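You operate a simulated robot arm through the tools that you are given. There is no shell and no other tool.

You run a simulated two-armed robot. Do the job below in one go: nothing can be reset, and whatever is moved stays where it is left.

JOB
Swing the teal lid shut and clamp it down with both clamps.
Fine: lid first; blue and yellow clamp over it, each knob turned till its stripe meets the mark.
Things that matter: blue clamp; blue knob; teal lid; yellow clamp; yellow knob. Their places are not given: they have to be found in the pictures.

It is judged by the outcome, as a careful person would: the job done as asked, and still so three seconds after it is handed in. It fails if anything else is knocked over, pushed out of place, dropped, spilled or broken. A push-on lid holds only when it is set on centred and level and pressed home; a screw cap is set on level and turned clockwise until tight.

ROBOT AND FRAMES
Two 7-joint arms with two-finger grippers on one trunk that stands fixed in place. Base frame: the origin is at the foot of the trunk, x ahead of it, y to its left, z up. Lengths are in cm, angles in rad, forces in N, time in s.
The left shoulder is at [7.8, 21.6, 129], the right one opposite. With the tool pointing down near the work surface each hand reaches from about 16 to 84 cm from the base axis, measured 20 degrees to its own side. Payload 3.43 kg a hand.
The tool frame of a hand sits at the grasp point between the pads (the TCP): z along the fingers, y along the line on which they close. The tips reach 2 cm beyond it. The gripper opens to 12.4 cm; its body begins 9.3 cm behind the TCP.
Orientation is that of the tool frame in the base frame, as [roll, pitch, yaw] about the fixed x, y, z axes, in that order (R = Rz(yaw) Ry(pitch) Rx(roll)). With the fingers straight down and closing along the base's y, the tool's x points along the base's -x, its y along +y and its z along -z.

CONTROLS
- The arms move only by the tool servo_tool. It takes "left_motion", "right_motion" or both (then of equal length, played together; a hand with none holds still); each is a list of rows, each a list of 7 numbers: the opening, from 0 (shut) to 1 (fully open), then the shift along the base's x, y, z in cm, then the turn, a rotation vector about the base's x, y, z in rad. In form: [[grip, tx, ty, tz, ax, ay, az], ...]. A call has 1 to 20 rows; each row shifts and turns the commanded pose from where the row before left it. Rows are played at 5 a second. More than 5 cm and 0.15 rad between two rows, or a gripper value outside its range, and nothing of the call is played. A pose out of reach is approached as far as the arm can. The call stops where the force on the tool passes 40 N (or 10 N more than at its start, if that is more) or the arm is blocked; 0.2 s more then pass. Each finger travels about 7.2 cm/s and halts on what it meets, pressing with about 37 N; the grip force reading is that of the motor and also rises with nothing between the fingers. The clock runs only during rows and for 0.2 s after the last one: add rows that do not move to give the fingers time. It gives the time, the measured TCP pose, the force on the tool (base axes), the opening and the grip force at its end, in the units of the frame above (readings bear some noise), with the torque about the TCP (base axes, N m) and any sound that the robot's microphone picked up.
- Cameras (640 x 400 px; columns grow to the right, rows downward): "scene" is now at [19.73, 2.75, 144.52]; the picture's right is [0.36, -0.93, 0.00], its down [-0.65, -0.25, -0.71] and it looks along [0.66, 0.26, -0.70] (base axes); focal length 299 px, centre (320, 200). "left" rides on the left gripper at [8.2, -1.4, -14] in its tool frame; the picture's right is [0.17, 0.99, 0.00], its down [-0.83, 0.14, -0.54] and it looks along [-0.53, 0.09, 0.84] (tool axes); focal length 243 px, centre (320, 200). "right" rides on the right gripper at [8.2, 1.4, -14] in its tool frame; the picture's right is [-0.17, 0.99, 0.00], its down [-0.83, -0.14, -0.54] and it looks along [-0.53, -0.09, 0.84] (tool axes); focal length 243 px, centre (320, 200).
- camera(camera): a new picture of that camera. No time passes.
- raise_lower(by): moves the trunk up (or, below 0, down) by that many cm; the arms and the scene camera ride with it, the base frame stays. It gives what a move gives, with no picture.
- aim_head(pan, tilt): turns the head with the scene camera to pan (to the left, within 1.396 rad either way) and tilt (down, from -0.506 to 1.204), counted from straight ahead of the robot (the tilt from the chest, where the trunk bows). It gives what a move gives.
- point_at(camera, pixels): for up to 12 pixels [column, row] of the newest picture of that camera ("zoom" is the newest enlarged one), the place [x, y, z] in the base frame of the surface seen there, good to about 0.2 cm. No time passes.
- enlarge(camera, box): a new picture of the part [left, top, right, bottom] of that camera's present view, enlarged. No time passes.
- job_done(): hands the job in; it is judged then, once.

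Unless the task says otherwise, let go and move clear before handing in.

The tools are called after "Request:" by a JSON object that holds its "name" and its "arguments". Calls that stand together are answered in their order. servo_tool: Moves the arms, as the interface text tells. Its arguments: {"type":"object","properties":{"left_motion":{"type":"array"},"right_motion":{"type":"array"}},"required":[]} The other tools are called the same way: raise_lower (by) moves the trunk up or down; aim_head (pan, tilt) turns the head that bears the scene camera; camera (camera) takes a picture; point_at (camera, pixels) gives the place of the surface under pixels of a picture; enlarge (camera, box) takes an enlarged picture of a part of a camera's view; job_done () hands the job in.

At the start:

```text
time: 0.0
left_tcp_pos: [44.93, 46.75, 114.89]
left_orientation: [-3.14, 0.0, 3.141]
left_contact_force: [-0.1, 0.2, -0.3]
left_wrist_torque: [0.01, 0.01, 0.0]
left_finger_gap: 12.4
left_grasp_force: 0.0
right_tcp_pos: [43.22, 0.62, 122.97]
right_orientation: [3.139, 0.004, 3.138]
right_contact_force: [0.0, 0.1, -0.1]
right_wrist_torque: [-0.01, 0.0, 0.0]
right_finger_gap: 12.41
right_grasp_force: 0.0
trunk travel left (down, up): [-44.6, 14.5]
head pan, tilt (commanded): [0.37, 0.778]
```

scene: 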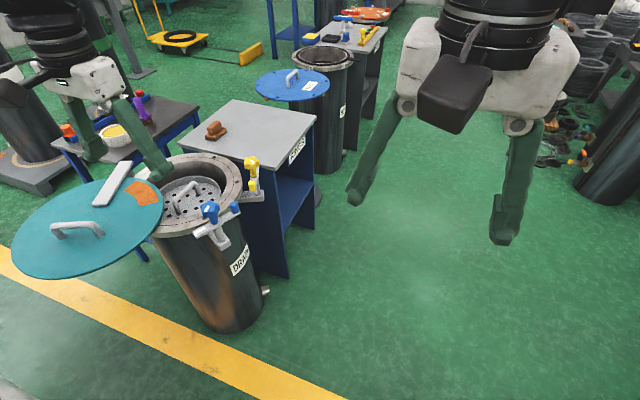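
right: 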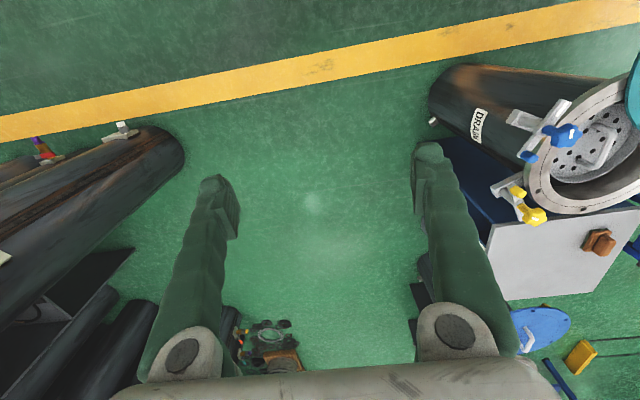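
left: 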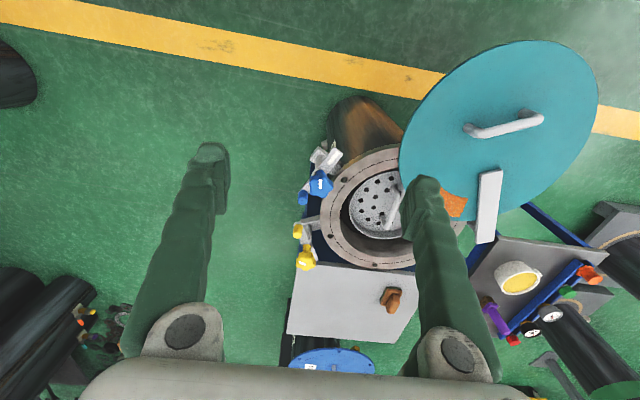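

The teal lid stands off to the left of the drum (scene about 90,225), with blue clamp near (215,222) and yellow clamp near (252,175). I'll enlarge these areas for detail before moving.

Request:
{"name": "enlarge", "arguments": {"camera": "scene", "box": [140, 130, 300, 270]}}

Request:
{"name": "enlarge", "arguments": {"camera": "scene", "box": [0, 130, 200, 300]}}

Request:
{"name": "enlarge", "arguments": {"camera": "left", "box": [270, 120, 430, 290]}}

Request:
{"name": "enlarge", "arguments": {"camera": "left", "box": [390, 30, 610, 250]}}

Request:
{"name": "point_at", "arguments": {"camera": "scene", "pixels": [[210, 210], [250, 165], [253, 187], [222, 240], [77, 228], [110, 185], [160, 165], [210, 157], [240, 190], [185, 190], [20, 240], [140, 190]]}}

Request:
{"name": "point_at", "arguments": {"camera": "left", "pixels": [[320, 183], [304, 258], [330, 155], [303, 198], [297, 230], [505, 127], [488, 205], [420, 140], [580, 90], [500, 60], [440, 190], [452, 203]]}}

```text
2.86 times, centred on (220, 200) of scene
```

zoom: 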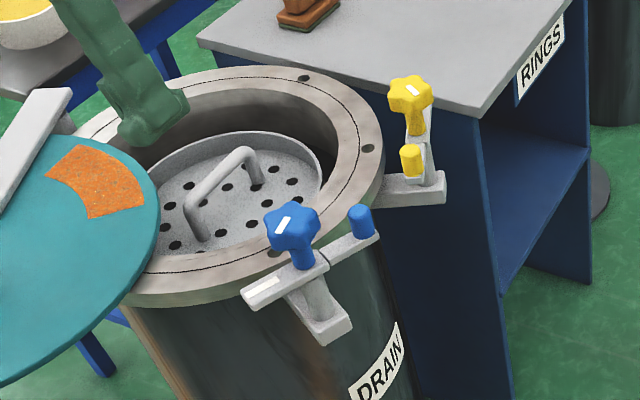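

```text
2.35 times, centred on (100, 215) of scene
```

zoom: 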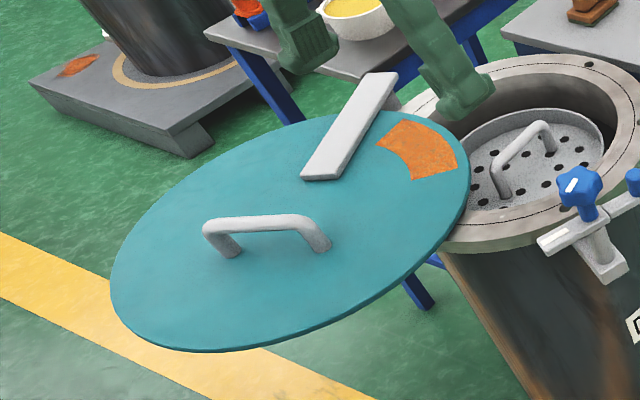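

```text
2.35 times, centred on (350, 205) of left
```

zoom: 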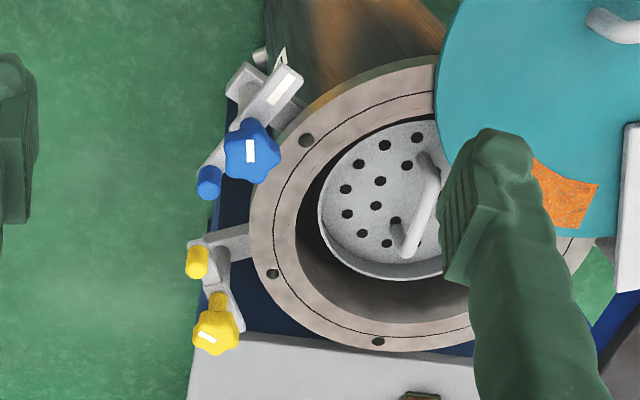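

```text
1.82 times, centred on (500, 140) of left
```

zoom: 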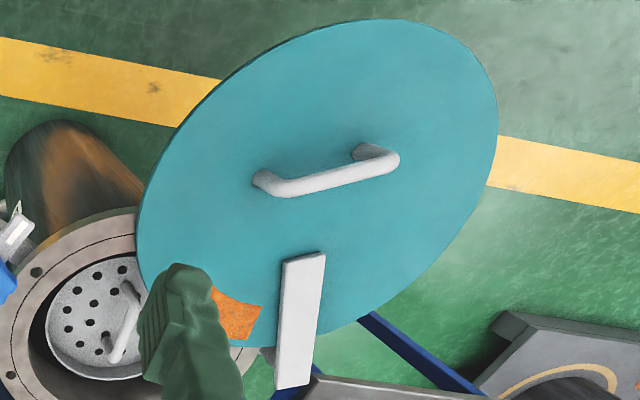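

```text
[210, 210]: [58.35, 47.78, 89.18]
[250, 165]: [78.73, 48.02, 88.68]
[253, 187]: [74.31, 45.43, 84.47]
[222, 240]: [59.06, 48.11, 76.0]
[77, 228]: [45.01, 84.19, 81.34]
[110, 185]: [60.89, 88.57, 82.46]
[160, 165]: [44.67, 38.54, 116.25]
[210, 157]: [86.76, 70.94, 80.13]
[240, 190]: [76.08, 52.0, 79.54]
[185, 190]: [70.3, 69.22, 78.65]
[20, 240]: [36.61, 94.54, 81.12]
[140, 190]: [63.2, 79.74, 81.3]
```

```text
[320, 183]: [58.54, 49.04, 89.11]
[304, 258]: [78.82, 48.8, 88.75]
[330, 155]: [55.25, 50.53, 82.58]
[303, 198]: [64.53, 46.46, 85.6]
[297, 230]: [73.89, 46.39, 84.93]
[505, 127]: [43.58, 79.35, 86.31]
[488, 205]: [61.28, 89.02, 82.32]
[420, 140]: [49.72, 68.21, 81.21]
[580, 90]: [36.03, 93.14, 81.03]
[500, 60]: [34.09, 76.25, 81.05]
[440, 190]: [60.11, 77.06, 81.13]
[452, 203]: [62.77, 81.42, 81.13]
```

The lid seems to be horizontal at z≈81 on a white strap (scene 110,185) that leads to a pivot beyond; the drum rim is at z≈80. I'll measure the rim, strap and clamps more closely.

Request:
{"name": "enlarge", "arguments": {"camera": "left", "box": [270, 120, 430, 290]}}

Request:
{"name": "point_at", "arguments": {"camera": "zoom", "pixels": [[262, 200], [285, 165], [340, 100], [410, 72], [300, 310], [380, 350], [465, 335], [305, 140], [272, 273], [378, 341], [256, 240], [565, 245]]}}

Request:
{"name": "point_at", "arguments": {"camera": "zoom", "pixels": [[285, 78], [270, 95], [250, 150], [248, 105], [208, 180], [215, 160], [290, 105], [215, 335], [195, 262], [220, 270], [235, 242], [238, 310]]}}

Request:
{"name": "point_at", "arguments": {"camera": "left", "pixels": [[482, 238], [490, 175], [480, 243], [498, 174], [468, 130], [540, 118], [500, 130], [597, 100], [550, 45], [410, 110], [425, 90], [560, 180]]}}

```text
2.35 times, centred on (350, 205) of left
```

zoom: 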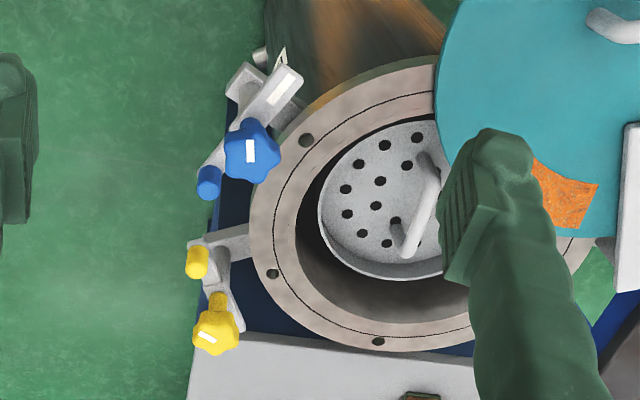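

```text
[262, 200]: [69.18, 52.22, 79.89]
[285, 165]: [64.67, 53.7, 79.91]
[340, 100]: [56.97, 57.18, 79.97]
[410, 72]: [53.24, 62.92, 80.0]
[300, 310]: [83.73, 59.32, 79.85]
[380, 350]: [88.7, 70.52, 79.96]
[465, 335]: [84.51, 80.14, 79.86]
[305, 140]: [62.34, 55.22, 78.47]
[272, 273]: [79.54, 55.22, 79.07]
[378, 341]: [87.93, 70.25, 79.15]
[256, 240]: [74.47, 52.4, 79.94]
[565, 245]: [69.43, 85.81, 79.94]
```

```text
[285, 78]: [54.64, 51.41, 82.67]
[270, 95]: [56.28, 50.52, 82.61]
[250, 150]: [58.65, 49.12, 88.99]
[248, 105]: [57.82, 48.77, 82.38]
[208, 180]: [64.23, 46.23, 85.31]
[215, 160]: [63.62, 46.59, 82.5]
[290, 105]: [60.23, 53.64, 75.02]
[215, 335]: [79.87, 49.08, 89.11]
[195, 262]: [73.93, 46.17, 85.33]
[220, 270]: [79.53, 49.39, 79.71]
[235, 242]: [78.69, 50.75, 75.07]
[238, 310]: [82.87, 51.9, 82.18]
```

```text
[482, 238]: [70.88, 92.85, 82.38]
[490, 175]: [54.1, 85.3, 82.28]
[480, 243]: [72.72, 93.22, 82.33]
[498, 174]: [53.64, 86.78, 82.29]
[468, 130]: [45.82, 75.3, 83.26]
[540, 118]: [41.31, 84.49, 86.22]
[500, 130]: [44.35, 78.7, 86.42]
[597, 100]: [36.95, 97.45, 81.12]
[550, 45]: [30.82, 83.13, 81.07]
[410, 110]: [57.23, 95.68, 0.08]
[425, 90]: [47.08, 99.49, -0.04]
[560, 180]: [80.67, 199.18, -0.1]
```

Rim top is at z≈80.0, lid top at 81.1, so the lid swings in the horizontal plane; bolt holes give a drum centre of about (71, 70). Next I'll measure lid edge points and strap end to find the hinge.

Request:
{"name": "enlarge", "arguments": {"camera": "left", "box": [390, 30, 610, 250]}}

Request:
{"name": "point_at", "arguments": {"camera": "zoom", "pixels": [[140, 210], [160, 160], [220, 90], [300, 40], [380, 21], [450, 40], [490, 90], [493, 160], [460, 230], [400, 300], [350, 335], [150, 270]]}}

Request:
{"name": "point_at", "arguments": {"camera": "zoom", "pixels": [[278, 388], [312, 383], [325, 253], [285, 262], [270, 355], [290, 320], [270, 185], [390, 160], [365, 152], [330, 178], [215, 295], [262, 305]]}}

Request:
{"name": "enlarge", "arguments": {"camera": "left", "box": [430, 160, 530, 260]}}

Request:
{"name": "enlarge", "arguments": {"camera": "scene", "box": [70, 140, 170, 220]}}

```text
1.82 times, centred on (500, 140) of left
```

zoom: 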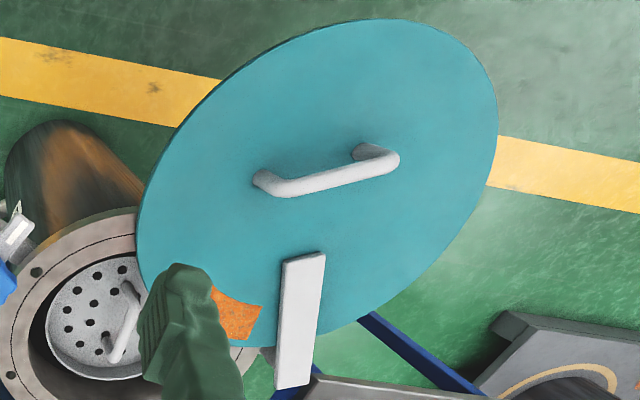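

```text
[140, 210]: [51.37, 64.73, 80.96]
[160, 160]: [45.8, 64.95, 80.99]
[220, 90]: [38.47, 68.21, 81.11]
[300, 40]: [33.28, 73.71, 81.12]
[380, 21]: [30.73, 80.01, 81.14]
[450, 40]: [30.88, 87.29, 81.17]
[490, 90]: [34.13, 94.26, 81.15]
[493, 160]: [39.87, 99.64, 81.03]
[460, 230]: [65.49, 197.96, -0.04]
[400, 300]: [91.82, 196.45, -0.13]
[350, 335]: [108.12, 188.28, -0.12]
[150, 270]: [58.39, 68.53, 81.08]
```

```text
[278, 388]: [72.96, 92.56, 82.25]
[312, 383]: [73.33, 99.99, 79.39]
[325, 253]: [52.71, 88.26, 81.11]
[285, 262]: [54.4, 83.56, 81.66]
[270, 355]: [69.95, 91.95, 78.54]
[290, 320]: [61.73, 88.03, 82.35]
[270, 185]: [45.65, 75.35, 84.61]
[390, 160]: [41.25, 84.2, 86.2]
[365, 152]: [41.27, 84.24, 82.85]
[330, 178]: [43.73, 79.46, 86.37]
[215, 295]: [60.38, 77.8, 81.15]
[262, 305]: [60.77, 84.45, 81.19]
```

```text
4.00 times, centred on (480, 210) of left
```

zoom: 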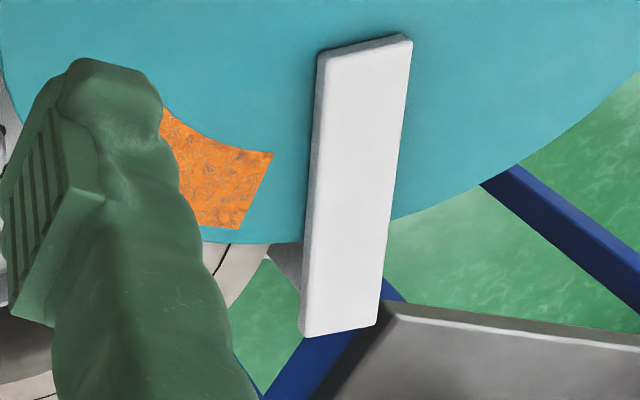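

```text
5.00 times, centred on (120, 180) of scene
```

zoom: 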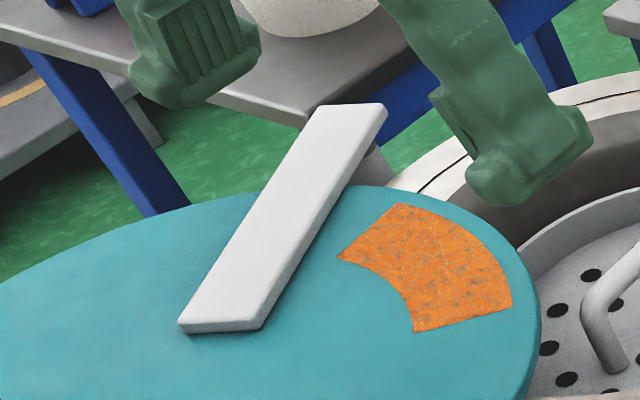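

Lid edge points fit a circle of radius 18.7 centred at about (49.1, 83.3), so the hinge sits near (70, 93) and the lid must swing about +68° (counter-clockwise from above). Now I'll look closely at both clamps.

Request:
{"name": "enlarge", "arguments": {"camera": "scene", "box": [190, 190, 250, 260]}}

Request:
{"name": "enlarge", "arguments": {"camera": "scene", "box": [230, 145, 270, 205]}}

Request:
{"name": "enlarge", "arguments": {"camera": "left", "box": [285, 140, 355, 220]}}

Request:
{"name": "enlarge", "arguments": {"camera": "left", "box": [285, 210, 345, 280]}}

Request:
{"name": "enlarge", "arguments": {"camera": "right", "box": [480, 80, 600, 240]}}

```text
5.71 times, centred on (220, 225) of scene
```

zoom: 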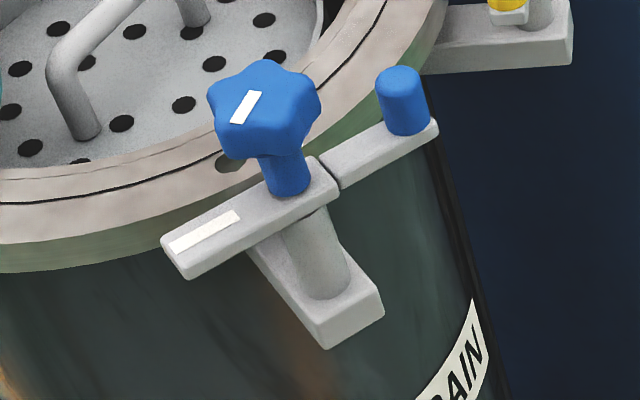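

```text
6.67 times, centred on (250, 175) of scene
```

zoom: 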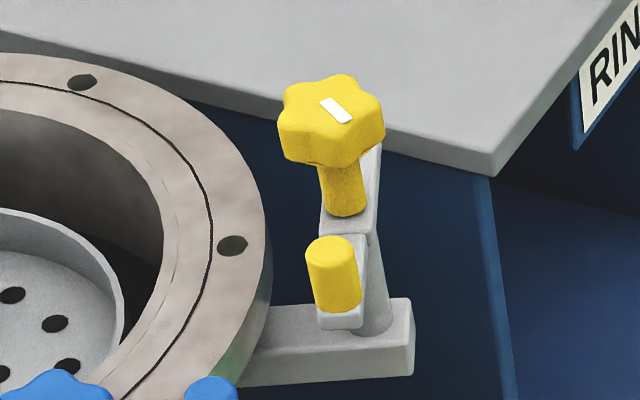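

```text
5.00 times, centred on (320, 180) of left
```

zoom: 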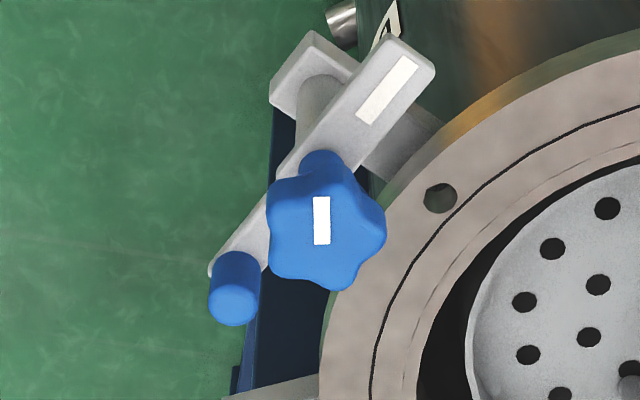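

```text
5.71 times, centred on (315, 245) of left
```

zoom: 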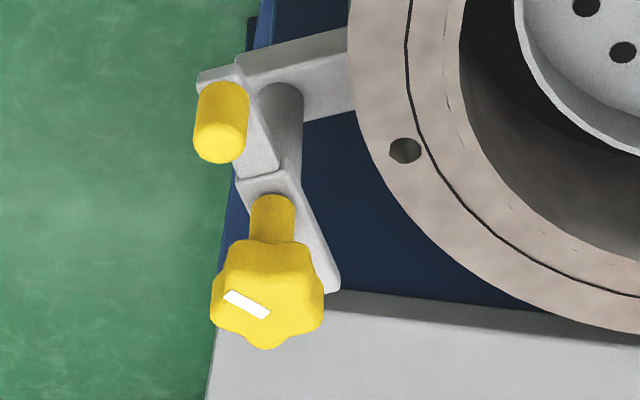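

```text
2.50 times, centred on (540, 160) of right
```

zoom: 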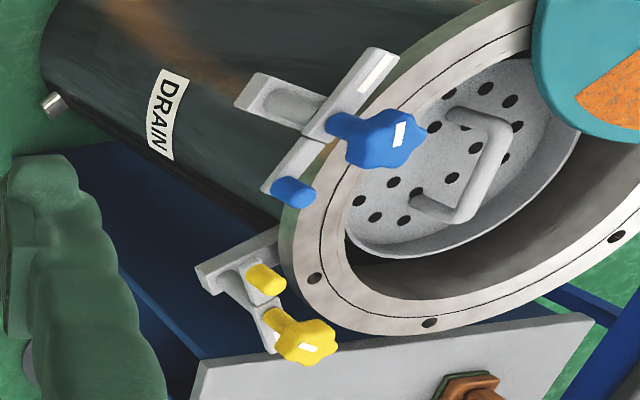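

Each clamp is a bar on a vertical post with a knob above it; a white mark on one end of the bar and a coloured peg on the other end. I'll measure the parts precisely from the zoomed views.

Request:
{"name": "enlarge", "arguments": {"camera": "left", "box": [285, 140, 355, 220]}}

Request:
{"name": "point_at", "arguments": {"camera": "zoom", "pixels": [[393, 40], [430, 66], [370, 118], [410, 62], [290, 170], [212, 268], [236, 300], [235, 262], [318, 160], [318, 200], [322, 240], [330, 285]]}}

Request:
{"name": "point_at", "arguments": {"camera": "zoom", "pixels": [[312, 42], [280, 85], [315, 100], [272, 235], [380, 225], [275, 200], [340, 180], [262, 245], [300, 270], [385, 155], [345, 70], [335, 145]]}}

Request:
{"name": "enlarge", "arguments": {"camera": "left", "box": [285, 210, 345, 280]}}

Request:
{"name": "point_at", "arguments": {"camera": "zoom", "pixels": [[220, 155], [215, 110], [205, 75], [262, 165], [240, 180], [285, 175], [335, 285], [275, 205], [230, 297], [265, 312], [215, 300], [320, 300]]}}

Request:
{"name": "point_at", "arguments": {"camera": "zoom", "pixels": [[265, 345], [265, 265], [240, 65], [280, 95], [320, 70], [330, 110], [300, 230], [320, 270], [318, 285], [250, 200], [265, 130], [403, 150]]}}

```text
5.00 times, centred on (320, 180) of left
```

zoom: 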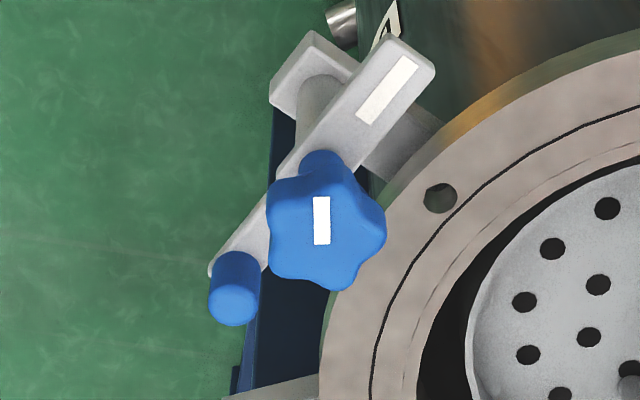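

```text
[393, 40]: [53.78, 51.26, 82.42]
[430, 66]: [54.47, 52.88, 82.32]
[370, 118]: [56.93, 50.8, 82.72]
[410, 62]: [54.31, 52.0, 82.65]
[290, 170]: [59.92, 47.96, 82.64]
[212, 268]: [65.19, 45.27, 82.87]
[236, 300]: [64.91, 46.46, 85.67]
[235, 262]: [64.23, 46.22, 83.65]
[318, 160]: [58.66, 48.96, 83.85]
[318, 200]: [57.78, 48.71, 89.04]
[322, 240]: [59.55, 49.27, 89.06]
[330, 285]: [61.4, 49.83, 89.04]
```

```text
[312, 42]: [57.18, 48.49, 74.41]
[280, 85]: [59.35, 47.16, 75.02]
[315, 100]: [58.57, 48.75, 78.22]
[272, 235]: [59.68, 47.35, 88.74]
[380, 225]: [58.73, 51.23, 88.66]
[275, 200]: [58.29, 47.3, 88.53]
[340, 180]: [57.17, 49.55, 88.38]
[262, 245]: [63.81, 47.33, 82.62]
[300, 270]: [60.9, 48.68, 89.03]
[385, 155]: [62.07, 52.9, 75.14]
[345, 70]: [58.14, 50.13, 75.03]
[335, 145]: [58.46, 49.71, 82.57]
```

```text
5.71 times, centred on (315, 245) of left
```

zoom: 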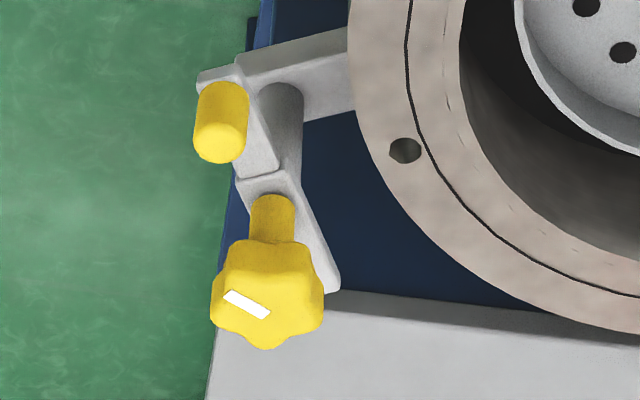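

```text
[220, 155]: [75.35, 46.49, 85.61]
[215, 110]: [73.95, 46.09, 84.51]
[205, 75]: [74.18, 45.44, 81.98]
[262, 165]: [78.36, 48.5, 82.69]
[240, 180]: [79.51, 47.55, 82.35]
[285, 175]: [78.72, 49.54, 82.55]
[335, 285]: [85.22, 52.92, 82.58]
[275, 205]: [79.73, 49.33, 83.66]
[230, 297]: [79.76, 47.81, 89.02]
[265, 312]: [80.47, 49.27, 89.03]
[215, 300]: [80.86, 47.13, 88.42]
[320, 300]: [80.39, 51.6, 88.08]
```

```text
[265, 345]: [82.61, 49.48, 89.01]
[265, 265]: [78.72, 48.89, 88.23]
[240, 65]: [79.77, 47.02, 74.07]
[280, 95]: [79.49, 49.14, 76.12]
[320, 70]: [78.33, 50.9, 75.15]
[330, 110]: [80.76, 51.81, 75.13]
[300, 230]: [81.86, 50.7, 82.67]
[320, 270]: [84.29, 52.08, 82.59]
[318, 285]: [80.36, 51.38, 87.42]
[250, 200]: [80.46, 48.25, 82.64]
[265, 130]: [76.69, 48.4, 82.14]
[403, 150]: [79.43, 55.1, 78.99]
```

Blue post is about (59.0, 49.0), yellow post about (80.2, 49.0); both bars now lie clear of the rim with the marked jaw end pointing along the rim. I'll refine the drum centre with rim edge points.

Request:
{"name": "enlarge", "arguments": {"camera": "scene", "box": [140, 140, 260, 240]}}

Request:
{"name": "enlarge", "arguments": {"camera": "left", "box": [300, 140, 430, 280]}}

```text
4.00 times, centred on (200, 190) of scene
```

zoom: 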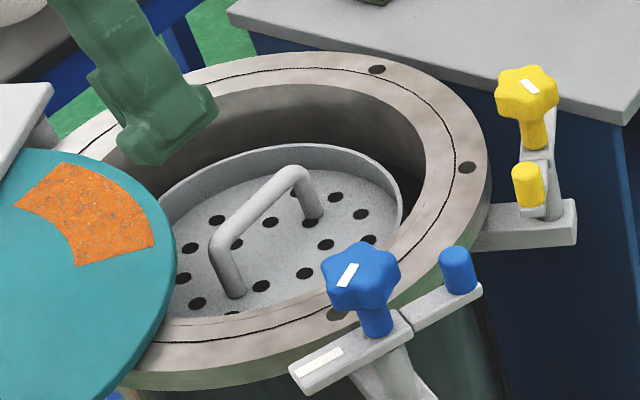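

```text
2.86 times, centred on (365, 210) of left
```

zoom: 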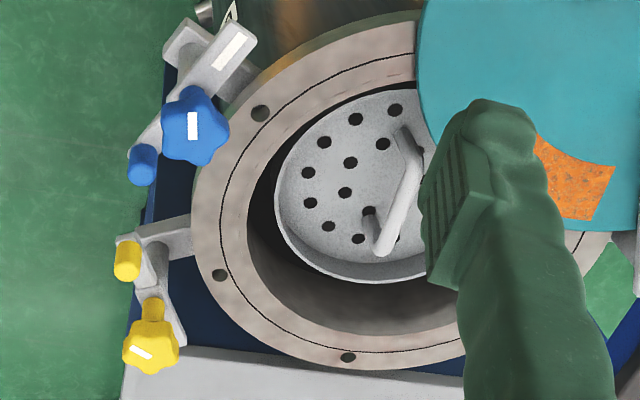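

Request:
{"name": "point_at", "arguments": {"camera": "zoom", "pixels": [[195, 190], [196, 225], [212, 275], [240, 318], [290, 351], [350, 367], [410, 364], [462, 350], [216, 145], [262, 88], [330, 43], [400, 20]]}}

Request:
{"name": "point_at", "arguments": {"camera": "zoom", "pixels": [[260, 113], [219, 276], [348, 357], [220, 205], [222, 250], [270, 330], [340, 352], [440, 345], [262, 112], [330, 70], [410, 55], [607, 238]]}}

```text
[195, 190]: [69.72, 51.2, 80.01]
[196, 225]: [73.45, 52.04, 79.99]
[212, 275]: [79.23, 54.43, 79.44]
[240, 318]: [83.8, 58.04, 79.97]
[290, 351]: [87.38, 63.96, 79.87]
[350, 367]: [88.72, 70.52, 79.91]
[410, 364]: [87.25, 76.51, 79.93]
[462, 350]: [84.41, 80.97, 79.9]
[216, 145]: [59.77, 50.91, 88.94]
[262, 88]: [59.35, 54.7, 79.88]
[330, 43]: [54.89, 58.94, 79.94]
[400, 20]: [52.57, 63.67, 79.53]
```

```text
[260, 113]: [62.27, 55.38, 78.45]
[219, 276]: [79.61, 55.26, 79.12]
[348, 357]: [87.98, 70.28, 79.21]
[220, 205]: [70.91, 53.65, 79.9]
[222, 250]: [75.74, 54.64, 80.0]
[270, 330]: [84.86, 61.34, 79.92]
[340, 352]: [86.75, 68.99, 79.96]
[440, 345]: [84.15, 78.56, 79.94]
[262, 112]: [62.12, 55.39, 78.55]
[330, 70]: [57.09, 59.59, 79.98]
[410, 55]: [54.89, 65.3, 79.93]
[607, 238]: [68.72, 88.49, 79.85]
```

Refit of the rim gives drum centre ≈(70, 70), radius ≈18.8, and hinge ≈(70, 92.8). The closed handle and yellow knob are far out, so I'll lift the left hand a bit and lower the trunk for more horizontal reach.

Request:
{"name": "servo_tool", "arguments": {"left_motion": [[1, -2, 0, 4, 0, 0, 0], [1, -2, 0, 4, 0, 0, 0], [1, -2, 0, 4, 0, 0, 0], [1, 0, 0, 0, 0, 0, 0]]}}

Request:
{"name": "raise_lower", "arguments": {"by": -20}}

Request:
{"name": "camera", "arguments": {"camera": "scene"}}

Request:
{"name": "camera", "arguments": {"camera": "left"}}

```text
time: 1.0
left_tcp_pos: [39.17, 47.06, 127.12]
left_orientation: [-3.14, 0.0, 3.14]
left_contact_force: [-0.3, 1.1, -0.3]
left_wrist_torque: [-0.03, 0.03, 0.03]
left_finger_gap: 12.39
left_grasp_force: 0.1
right_tcp_pos: [43.22, 0.73, 122.98]
right_orientation: [3.139, 0.001, 3.137]
right_contact_force: [0.0, 0.3, -0.8]
right_wrist_torque: [0.0, -0.01, -0.03]
right_finger_gap: 12.41
right_grasp_force: 0.1
trunk travel left (down, up): [-44.6, 14.5]
head pan, tilt (commanded): [0.37, 0.778]
```

```text
time: 3.2
left_tcp_pos: [38.97, 46.72, 107.09]
left_orientation: [3.141, 0.001, 3.14]
left_contact_force: [0.3, 0.1, -0.6]
left_wrist_torque: [-0.02, -0.01, -0.03]
left_finger_gap: 12.43
left_grasp_force: 0.0
right_tcp_pos: [43.24, 0.54, 103.1]
right_orientation: [3.14, 0.001, 3.138]
right_contact_force: [0.6, -0.2, -0.1]
right_wrist_torque: [0.0, -0.02, -0.01]
right_finger_gap: 12.44
right_grasp_force: 0.0
trunk travel left (down, up): [-24.6, 34.5]
head pan, tilt (commanded): [0.37, 0.778]
```

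```text
taken
```

scene: 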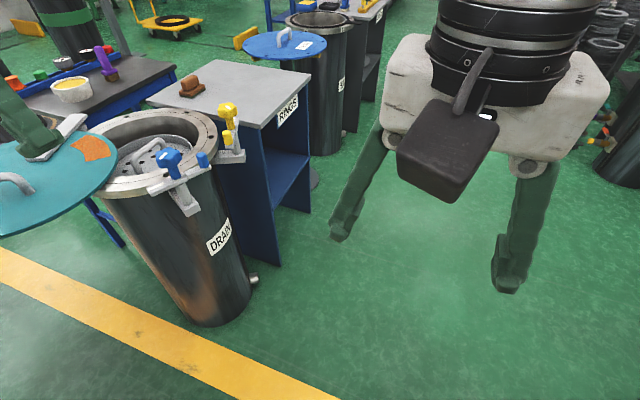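

```text
taken
```

left: 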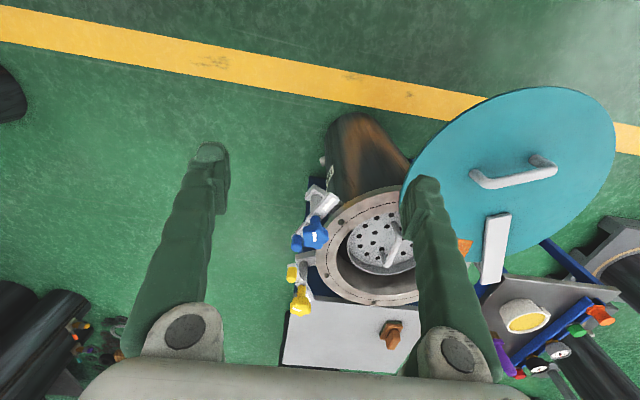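

The lid is now at the left picture border, so I'll pan the head left and down for a clear view of the work.

Request:
{"name": "aim_head", "arguments": {"pan": 0.8, "tilt": 0.72}}

Request:
{"name": "camera", "arguments": {"camera": "scene"}}

```text
time: 4.1
left_tcp_pos: [38.97, 46.73, 106.92]
left_orientation: [-3.14, 0.0, -3.141]
left_contact_force: [0.2, 0.6, 0.0]
left_wrist_torque: [-0.01, -0.02, -0.01]
left_finger_gap: 12.41
left_grasp_force: 0.1
right_tcp_pos: [43.36, 0.57, 103.01]
right_orientation: [3.142, 0.003, 3.137]
right_contact_force: [-0.4, -0.4, -0.3]
right_wrist_torque: [-0.02, -0.01, -0.05]
right_finger_gap: 12.42
right_grasp_force: 0.0
trunk travel left (down, up): [-24.6, 34.5]
head pan, tilt (commanded): [0.799, 0.721]
```

```text
taken
```

scene: 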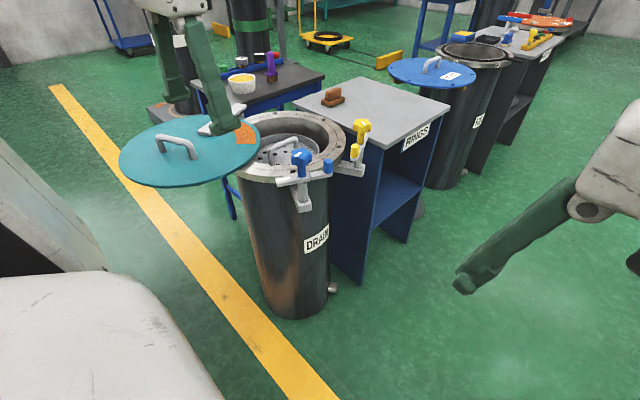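

The view is clear: the handle is around (180,145) in the scene. I'll move the left hand above the handle, turning it −63° so the fingers close across the handle bar.

Request:
{"name": "servo_tool", "arguments": {"left_motion": [[1, 0.44, 4.37, -0.9, 0, 0, -0.138], [1, 0.44, 4.37, -0.9, 0, 0, -0.138], [1, 0.44, 4.37, -0.9, 0, 0, -0.138], [1, 0.44, 4.37, -0.9, 0, 0, -0.138], [1, 0.44, 4.37, -0.9, 0, 0, -0.138], [1, 0.44, 4.37, -0.9, 0, 0, -0.138], [1, 0.44, 4.37, -0.9, 0, 0, -0.138], [1, 0.44, 4.37, -0.9, 0, 0, -0.138], [1, 0, 0, 0, 0, 0, 0], [1, 0, 0, 0, 0, 0, 0]]}}

Request:
{"name": "camera", "arguments": {"camera": "left"}}

Request:
{"name": "camera", "arguments": {"camera": "scene"}}

```text
time: 6.3
left_tcp_pos: [42.38, 81.92, 99.68]
left_orientation: [3.142, -0.001, 2.036]
left_contact_force: [-0.6, -0.8, -0.6]
left_wrist_torque: [-0.01, 0.0, 0.01]
left_finger_gap: 12.38
left_grasp_force: 0.0
right_tcp_pos: [43.28, 0.53, 103.0]
right_orientation: [3.14, 0.002, 3.138]
right_contact_force: [0.2, 0.0, -1.0]
right_wrist_torque: [-0.02, -0.02, -0.02]
right_finger_gap: 12.39
right_grasp_force: 0.1
trunk travel left (down, up): [-24.6, 34.5]
head pan, tilt (commanded): [0.799, 0.721]
```

```text
taken
```

left: 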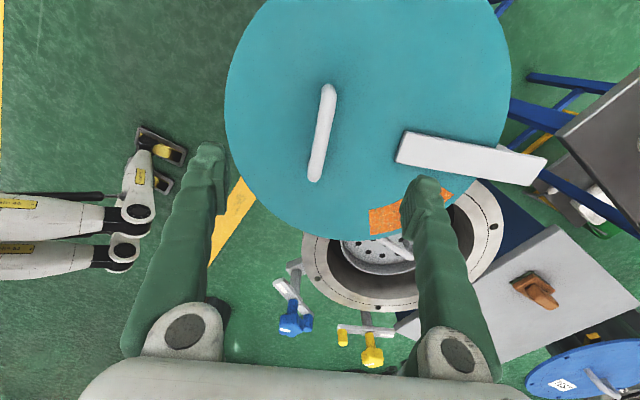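

```text
taken
```

scene: 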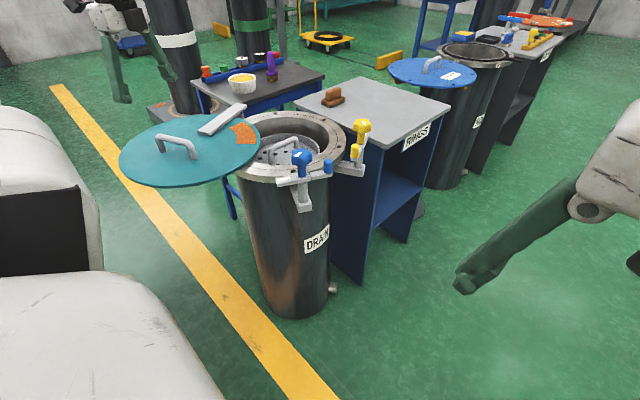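

The hand arrived as commanded; the handle lies between the fingers in the left picture (bar from (330,90) to (315,178)). I'll verify the handle position and strap/hinge from this better view.

Request:
{"name": "point_at", "arguments": {"camera": "left", "pixels": [[330, 88], [322, 135], [314, 178], [400, 160], [408, 133], [545, 157], [530, 185], [534, 157], [520, 187], [290, 100], [240, 70], [500, 60]]}}

Request:
{"name": "enlarge", "arguments": {"camera": "left", "box": [380, 100, 580, 300]}}

Request:
{"name": "enlarge", "arguments": {"camera": "left", "box": [260, 250, 420, 380]}}

Request:
{"name": "enlarge", "arguments": {"camera": "scene", "box": [110, 90, 270, 200]}}

```text
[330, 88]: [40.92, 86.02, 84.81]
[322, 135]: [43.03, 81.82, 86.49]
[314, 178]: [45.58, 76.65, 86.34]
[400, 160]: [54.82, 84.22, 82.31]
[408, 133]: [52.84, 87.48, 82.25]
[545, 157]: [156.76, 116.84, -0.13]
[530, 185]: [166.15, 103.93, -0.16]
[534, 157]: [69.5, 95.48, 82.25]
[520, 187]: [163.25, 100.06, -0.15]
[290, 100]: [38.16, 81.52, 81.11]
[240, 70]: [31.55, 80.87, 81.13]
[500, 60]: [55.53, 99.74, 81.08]
```

```text
2.00 times, centred on (480, 200) of left
```

zoom: 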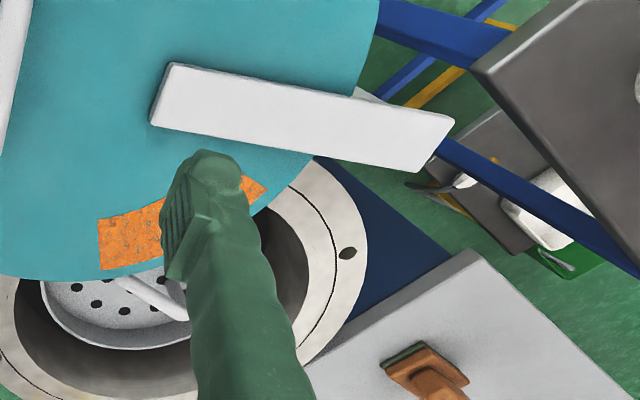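

```text
3.08 times, centred on (340, 315) of left
```

zoom: 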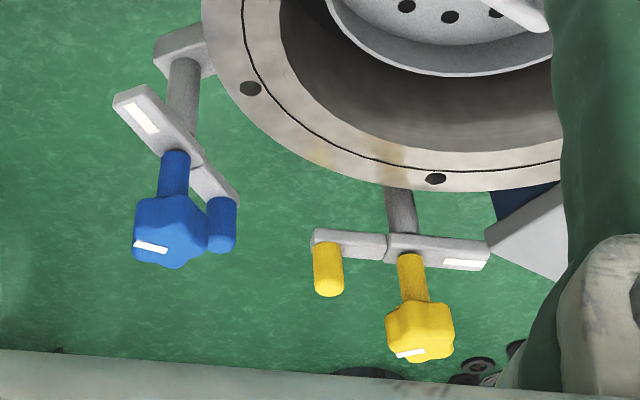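

```text
3.64 times, centred on (190, 145) of scene
```

zoom: 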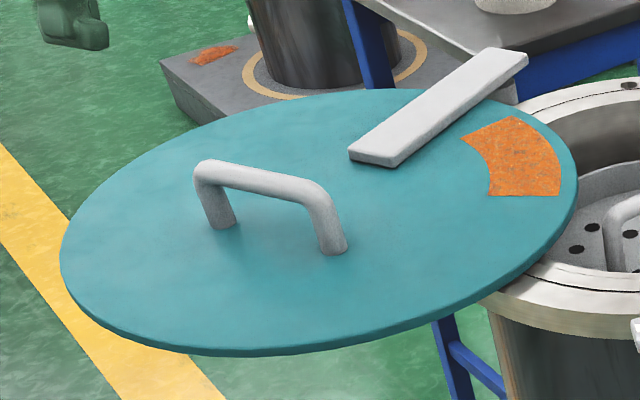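

The handle bar passes through about (42.8, 81.8) with top z≈86.4, right under the TCP; the strap line confirms the hinge at ≈(69.9, 92.9). I'll descend and then close on the handle.

Request:
{"name": "servo_tool", "arguments": {"left_motion": [[1, 0.1, 0, -4, 0, 0, 0], [1, 0.1, 0, -4, 0, 0, 0], [1, 0.1, 0, -4, 0, 0, 0], [1, 0, 0, -2.8, 0, 0, 0], [1, 0, 0, 0, 0, 0, 0]]}}

Request:
{"name": "camera", "arguments": {"camera": "left"}}

Request:
{"name": "camera", "arguments": {"camera": "scene"}}

```text
time: 7.5
left_tcp_pos: [42.8, 81.65, 85.13]
left_orientation: [3.141, -0.002, 2.038]
left_contact_force: [-0.3, -0.1, 0.0]
left_wrist_torque: [-0.01, 0.01, 0.01]
left_finger_gap: 12.37
left_grasp_force: 0.0
right_tcp_pos: [43.21, 0.54, 103.03]
right_orientation: [3.139, 0.004, 3.138]
right_contact_force: [0.8, 0.1, -0.1]
right_wrist_torque: [-0.01, -0.04, 0.03]
right_finger_gap: 12.41
right_grasp_force: 0.0
trunk travel left (down, up): [-24.6, 34.5]
head pan, tilt (commanded): [0.799, 0.721]
```

```text
taken
```

left: 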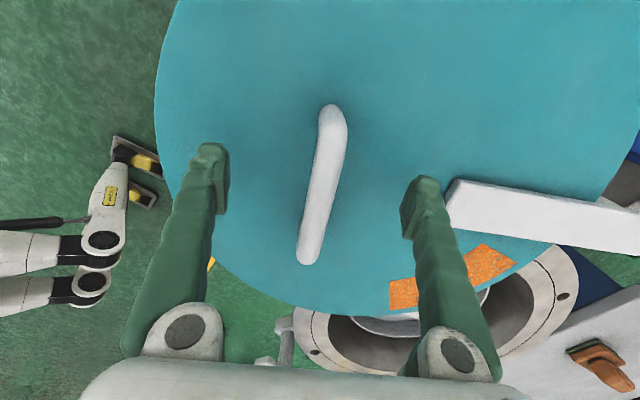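

```text
taken
```

scene: 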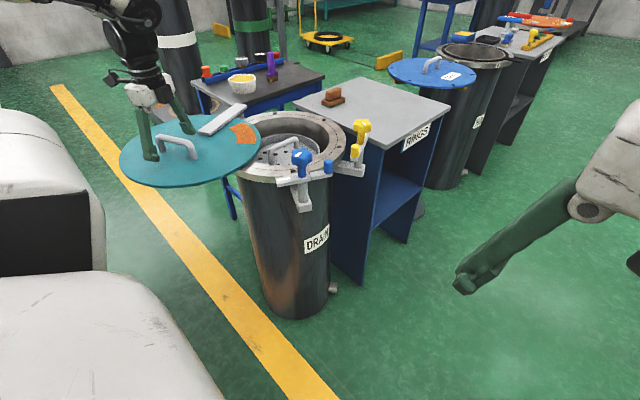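

The fingers straddle the handle bar (left picture (325,180)). Closing the gripper on it now.

Request:
{"name": "servo_tool", "arguments": {"left_motion": [[0, 0, 0, 0, 0, 0, 0], [0, 0, 0, 0, 0, 0, 0], [0, 0, 0, 0, 0, 0, 0], [0, 0, 0, 0, 0, 0, 0], [0, 0, 0, 0, 0, 0, 0], [0, 0, 0, 0, 0, 0, 0]]}}

Request:
{"name": "camera", "arguments": {"camera": "left"}}

```text
time: 8.9
left_tcp_pos: [42.95, 81.52, 85.13]
left_orientation: [3.141, 0.001, 2.036]
left_contact_force: [1.0, -1.9, -1.3]
left_wrist_torque: [0.19, 0.04, -0.87]
left_finger_gap: 0.77
left_grasp_force: 41.9
right_tcp_pos: [43.26, 0.48, 103.0]
right_orientation: [3.14, 0.002, 3.138]
right_contact_force: [-0.7, -0.6, 0.7]
right_wrist_torque: [-0.02, -0.02, 0.01]
right_finger_gap: 12.42
right_grasp_force: 0.1
trunk travel left (down, up): [-24.6, 34.5]
head pan, tilt (commanded): [0.799, 0.721]
```

```text
taken
```

left: 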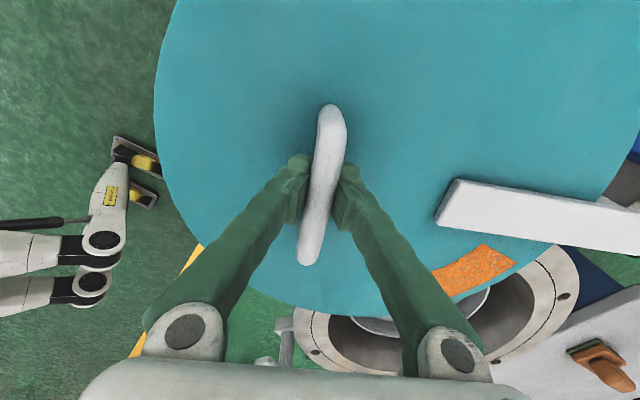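

The gripper holds the handle (grip 42 N). I'll start the swing along the arc around (69.9, 92.9) with a few small steps and check the forces.

Request:
{"name": "servo_tool", "arguments": {"left_motion": [[0, 1.271, -2.633, 0, 0, 0, 0.1], [0, 1.527, -2.493, 0, 0, 0, 0.1], [0, 1.769, -2.328, 0, 0, 0, 0.1]]}}

Request:
{"name": "camera", "arguments": {"camera": "left"}}

Request:
{"name": "camera", "arguments": {"camera": "scene"}}

```text
time: 9.7
left_tcp_pos: [47.64, 74.33, 85.23]
left_orientation: [3.138, 0.002, 2.337]
left_contact_force: [12.8, 4.3, 2.1]
left_wrist_torque: [-0.36, -0.18, -1.2]
left_finger_gap: 0.76
left_grasp_force: 41.6
right_tcp_pos: [43.44, 0.46, 103.01]
right_orientation: [3.141, 0.001, 3.138]
right_contact_force: [0.3, -0.3, 0.5]
right_wrist_torque: [0.03, 0.03, 0.01]
right_finger_gap: 12.39
right_grasp_force: 0.0
trunk travel left (down, up): [-24.6, 34.5]
head pan, tilt (commanded): [0.799, 0.721]
```

```text
taken
```

left: 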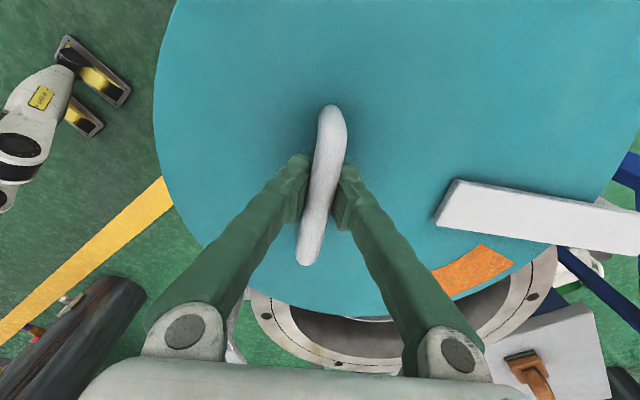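

```text
taken
```

scene: 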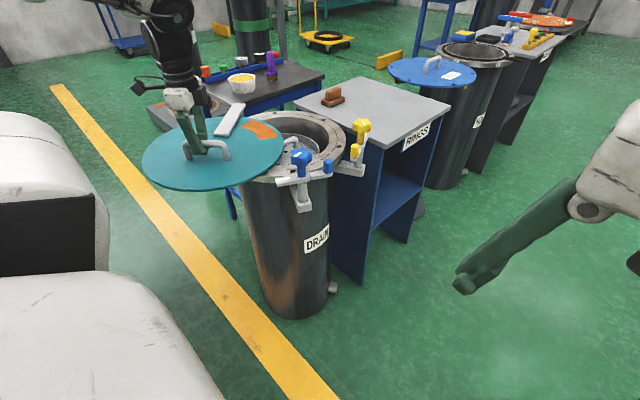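

The lid is following (orange patch moved with it); a side force of ~13 N shows the true arc is slightly tighter, so I correct the hinge estimate to about (69.5, 93.1) and carry on.

Request:
{"name": "servo_tool", "arguments": {"left_motion": [[0, 2.1, -1.83, 0, 0, 0, 0.1], [0, 2.19, -1.88, 0, 0, 0, 0.1], [0, 2.36, -1.65, 0, 0, 0, 0.1]]}}

```text
time: 10.5
left_tcp_pos: [53.99, 68.69, 85.12]
left_orientation: [-3.133, -0.002, 2.637]
left_contact_force: [-6.2, -20.4, -15.7]
left_wrist_torque: [-0.01, -0.01, -1.15]
left_finger_gap: 0.79
left_grasp_force: 41.5
right_tcp_pos: [43.36, 0.5, 102.9]
right_orientation: [3.138, 0.001, 3.14]
right_contact_force: [-0.7, -0.3, -0.3]
right_wrist_torque: [0.03, 0.06, -0.01]
right_finger_gap: 12.39
right_grasp_force: 0.0
trunk travel left (down, up): [-24.6, 34.5]
head pan, tilt (commanded): [0.799, 0.721]
```

The force flipped to ~20 N outward plus some upward pull, so the hinge is nearer (69.4, 92.8). I'll correct outward and slightly down and continue in small steps.

Request:
{"name": "servo_tool", "arguments": {"left_motion": [[0, 2.23, -1.61, -0.15, 0, 0, 0.1], [0, 2.6, -1.17, 0, 0, 0, 0.1]]}}

Request:
{"name": "camera", "arguments": {"camera": "left"}}

Request:
{"name": "camera", "arguments": {"camera": "scene"}}

```text
time: 11.1
left_tcp_pos: [59.2, 65.92, 85.03]
left_orientation: [3.138, 0.005, 2.835]
left_contact_force: [5.3, -5.2, -1.5]
left_wrist_torque: [0.09, 0.34, -1.51]
left_finger_gap: 0.74
left_grasp_force: 41.8
right_tcp_pos: [43.28, 0.53, 102.98]
right_orientation: [3.139, 0.002, 3.139]
right_contact_force: [0.3, -0.8, 0.2]
right_wrist_torque: [0.02, -0.01, -0.04]
right_finger_gap: 12.39
right_grasp_force: 0.0
trunk travel left (down, up): [-24.6, 34.5]
head pan, tilt (commanded): [0.799, 0.721]
```

```text
taken
```

left: 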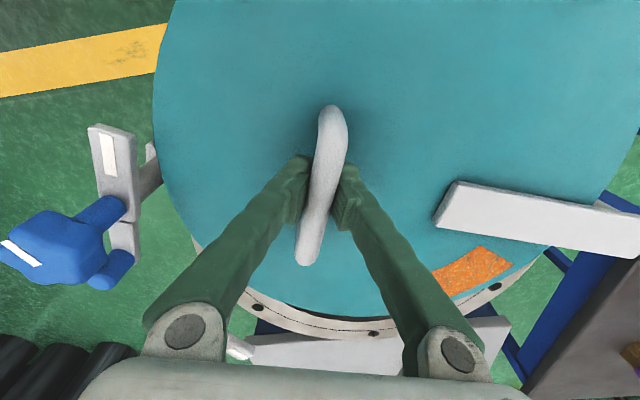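

```text
taken
```

scene: 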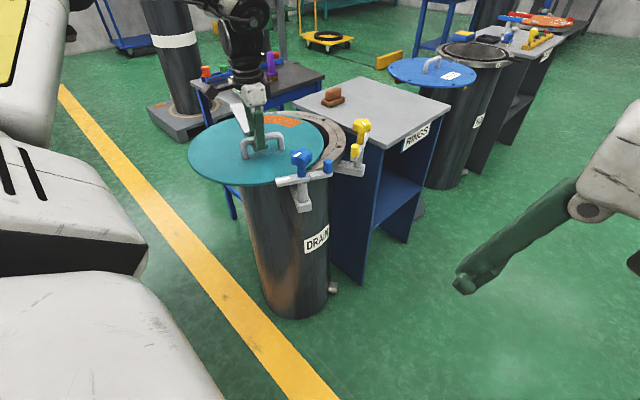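

Forces are low and the lid is mostly over the drum, passing clear of the blue clamp (left picture (115,170)). Continuing the arc towards fully shut.

Request:
{"name": "servo_tool", "arguments": {"left_motion": [[0, 2.9, -0.89, 0, 0, 0, 0.1], [0, 2.81, -0.61, 0, 0, 0, 0.1]]}}

Request:
{"name": "camera", "arguments": {"camera": "left"}}

Request:
{"name": "camera", "arguments": {"camera": "scene"}}

```text
time: 11.7
left_tcp_pos: [64.88, 64.37, 84.93]
left_orientation: [3.141, 0.002, 3.036]
left_contact_force: [4.9, -11.9, 3.5]
left_wrist_torque: [0.01, -0.07, -1.54]
left_finger_gap: 0.73
left_grasp_force: 41.6
right_tcp_pos: [43.23, 0.38, 103.01]
right_orientation: [3.138, 0.003, 3.138]
right_contact_force: [-0.1, 0.0, 0.3]
right_wrist_torque: [-0.01, 0.0, -0.01]
right_finger_gap: 12.41
right_grasp_force: 0.0
trunk travel left (down, up): [-24.6, 34.5]
head pan, tilt (commanded): [0.799, 0.721]
```

```text
taken
```

left: 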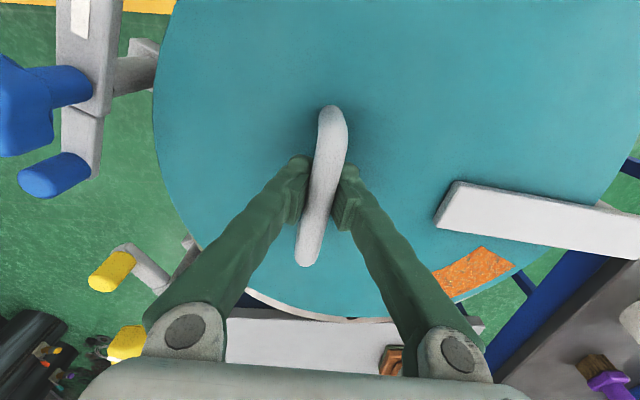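

```text
taken
```

scene: 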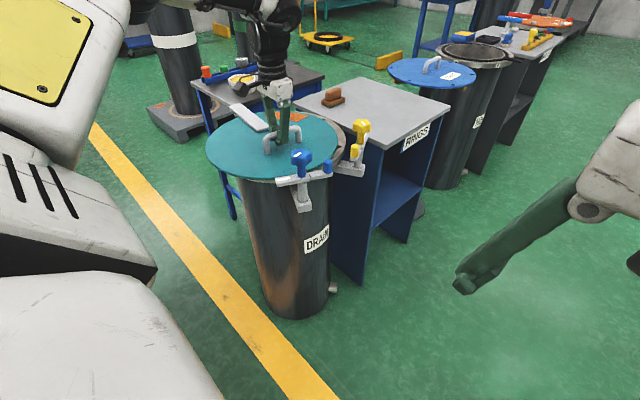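

Nearly shut, a sliver of rim is still visible on the far side. Continuing with smaller steps to find the stop.

Request:
{"name": "servo_tool", "arguments": {"left_motion": [[0, 1.43, -0.25, 0, 0, 0, 0.05], [0, 1.43, -0.14, 0, 0, 0, 0.05]]}}

Request:
{"name": "camera", "arguments": {"camera": "left"}}

Request:
{"name": "enlarge", "arguments": {"camera": "scene", "box": [190, 80, 390, 230]}}

```text
time: 12.3
left_tcp_pos: [67.54, 64.03, 84.97]
left_orientation: [3.14, 0.005, 3.136]
left_contact_force: [4.9, -10.1, 10.8]
left_wrist_torque: [0.04, 0.06, -1.43]
left_finger_gap: 0.74
left_grasp_force: 41.3
right_tcp_pos: [43.25, 0.37, 103.05]
right_orientation: [3.137, 0.005, 3.138]
right_contact_force: [-0.5, -0.1, 0.2]
right_wrist_torque: [0.0, 0.0, 0.03]
right_finger_gap: 12.4
right_grasp_force: 0.1
trunk travel left (down, up): [-24.6, 34.5]
head pan, tilt (commanded): [0.799, 0.721]
```

```text
taken
```

left: 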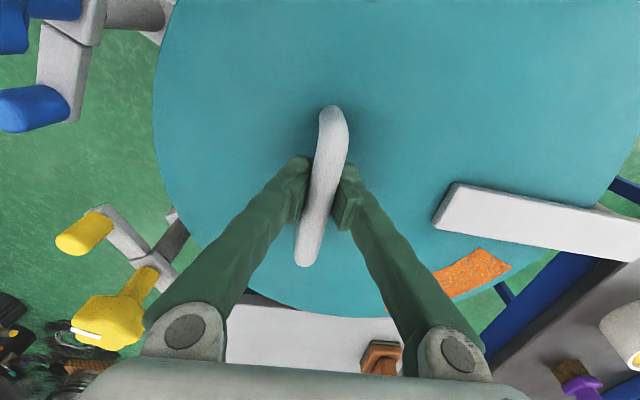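

```text
2.67 times, centred on (290, 155) of scene
```

zoom: 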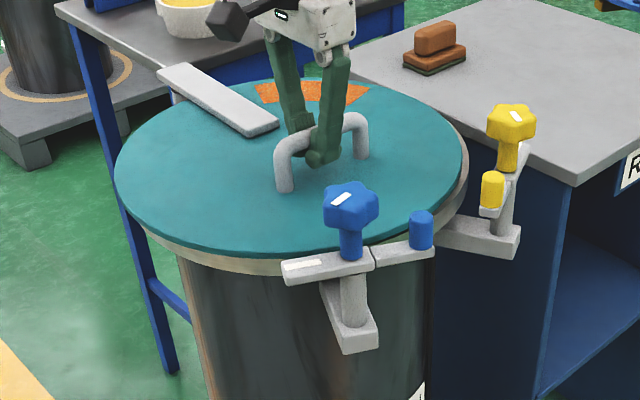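

A thin strip of rim is still visible at the right (zoom (462,190)), so a little more swing is needed.

Request:
{"name": "servo_tool", "arguments": {"left_motion": [[0, 0.86, -0.02, 0, 0, 0, 0.03], [0, 0.57, 0, 0, 0, 0, 0.02], [0, 0, 0, 0, 0, 0, 0]]}}

Request:
{"name": "camera", "arguments": {"camera": "left"}}

Request:
{"name": "enlarge", "arguments": {"camera": "scene", "box": [190, 80, 390, 230]}}

```text
time: 13.1
left_tcp_pos: [68.89, 63.99, 84.87]
left_orientation: [-3.142, 0.001, -3.098]
left_contact_force: [4.0, -14.7, 10.1]
left_wrist_torque: [0.01, -0.39, -1.33]
left_finger_gap: 0.76
left_grasp_force: 41.5
right_tcp_pos: [43.08, 0.3, 103.08]
right_orientation: [3.137, 0.002, 3.137]
right_contact_force: [0.5, 1.0, 0.2]
right_wrist_torque: [0.01, -0.01, 0.04]
right_finger_gap: 12.4
right_grasp_force: 0.0
trunk travel left (down, up): [-24.6, 34.5]
head pan, tilt (commanded): [0.799, 0.721]
```

```text
taken
```

left: 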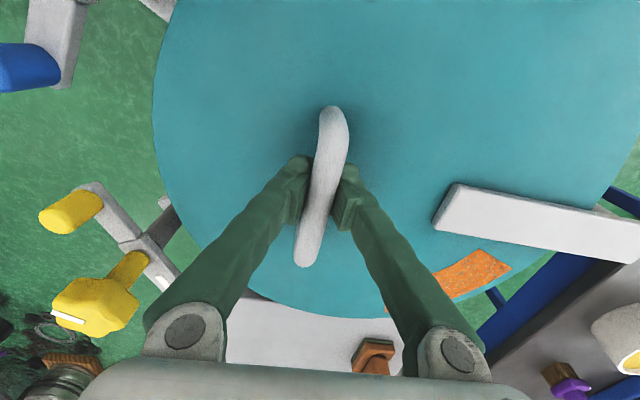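

```text
2.67 times, centred on (290, 155) of scene
```

zoom: 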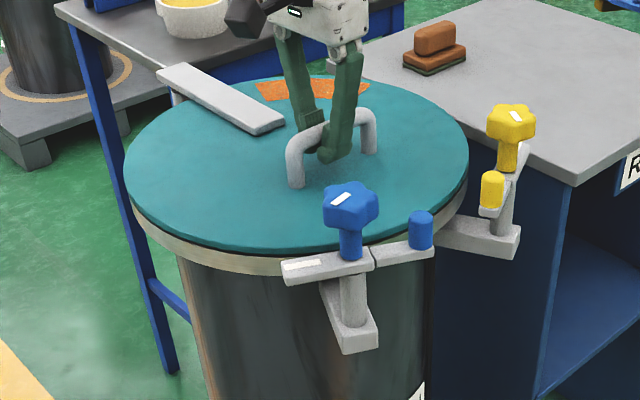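

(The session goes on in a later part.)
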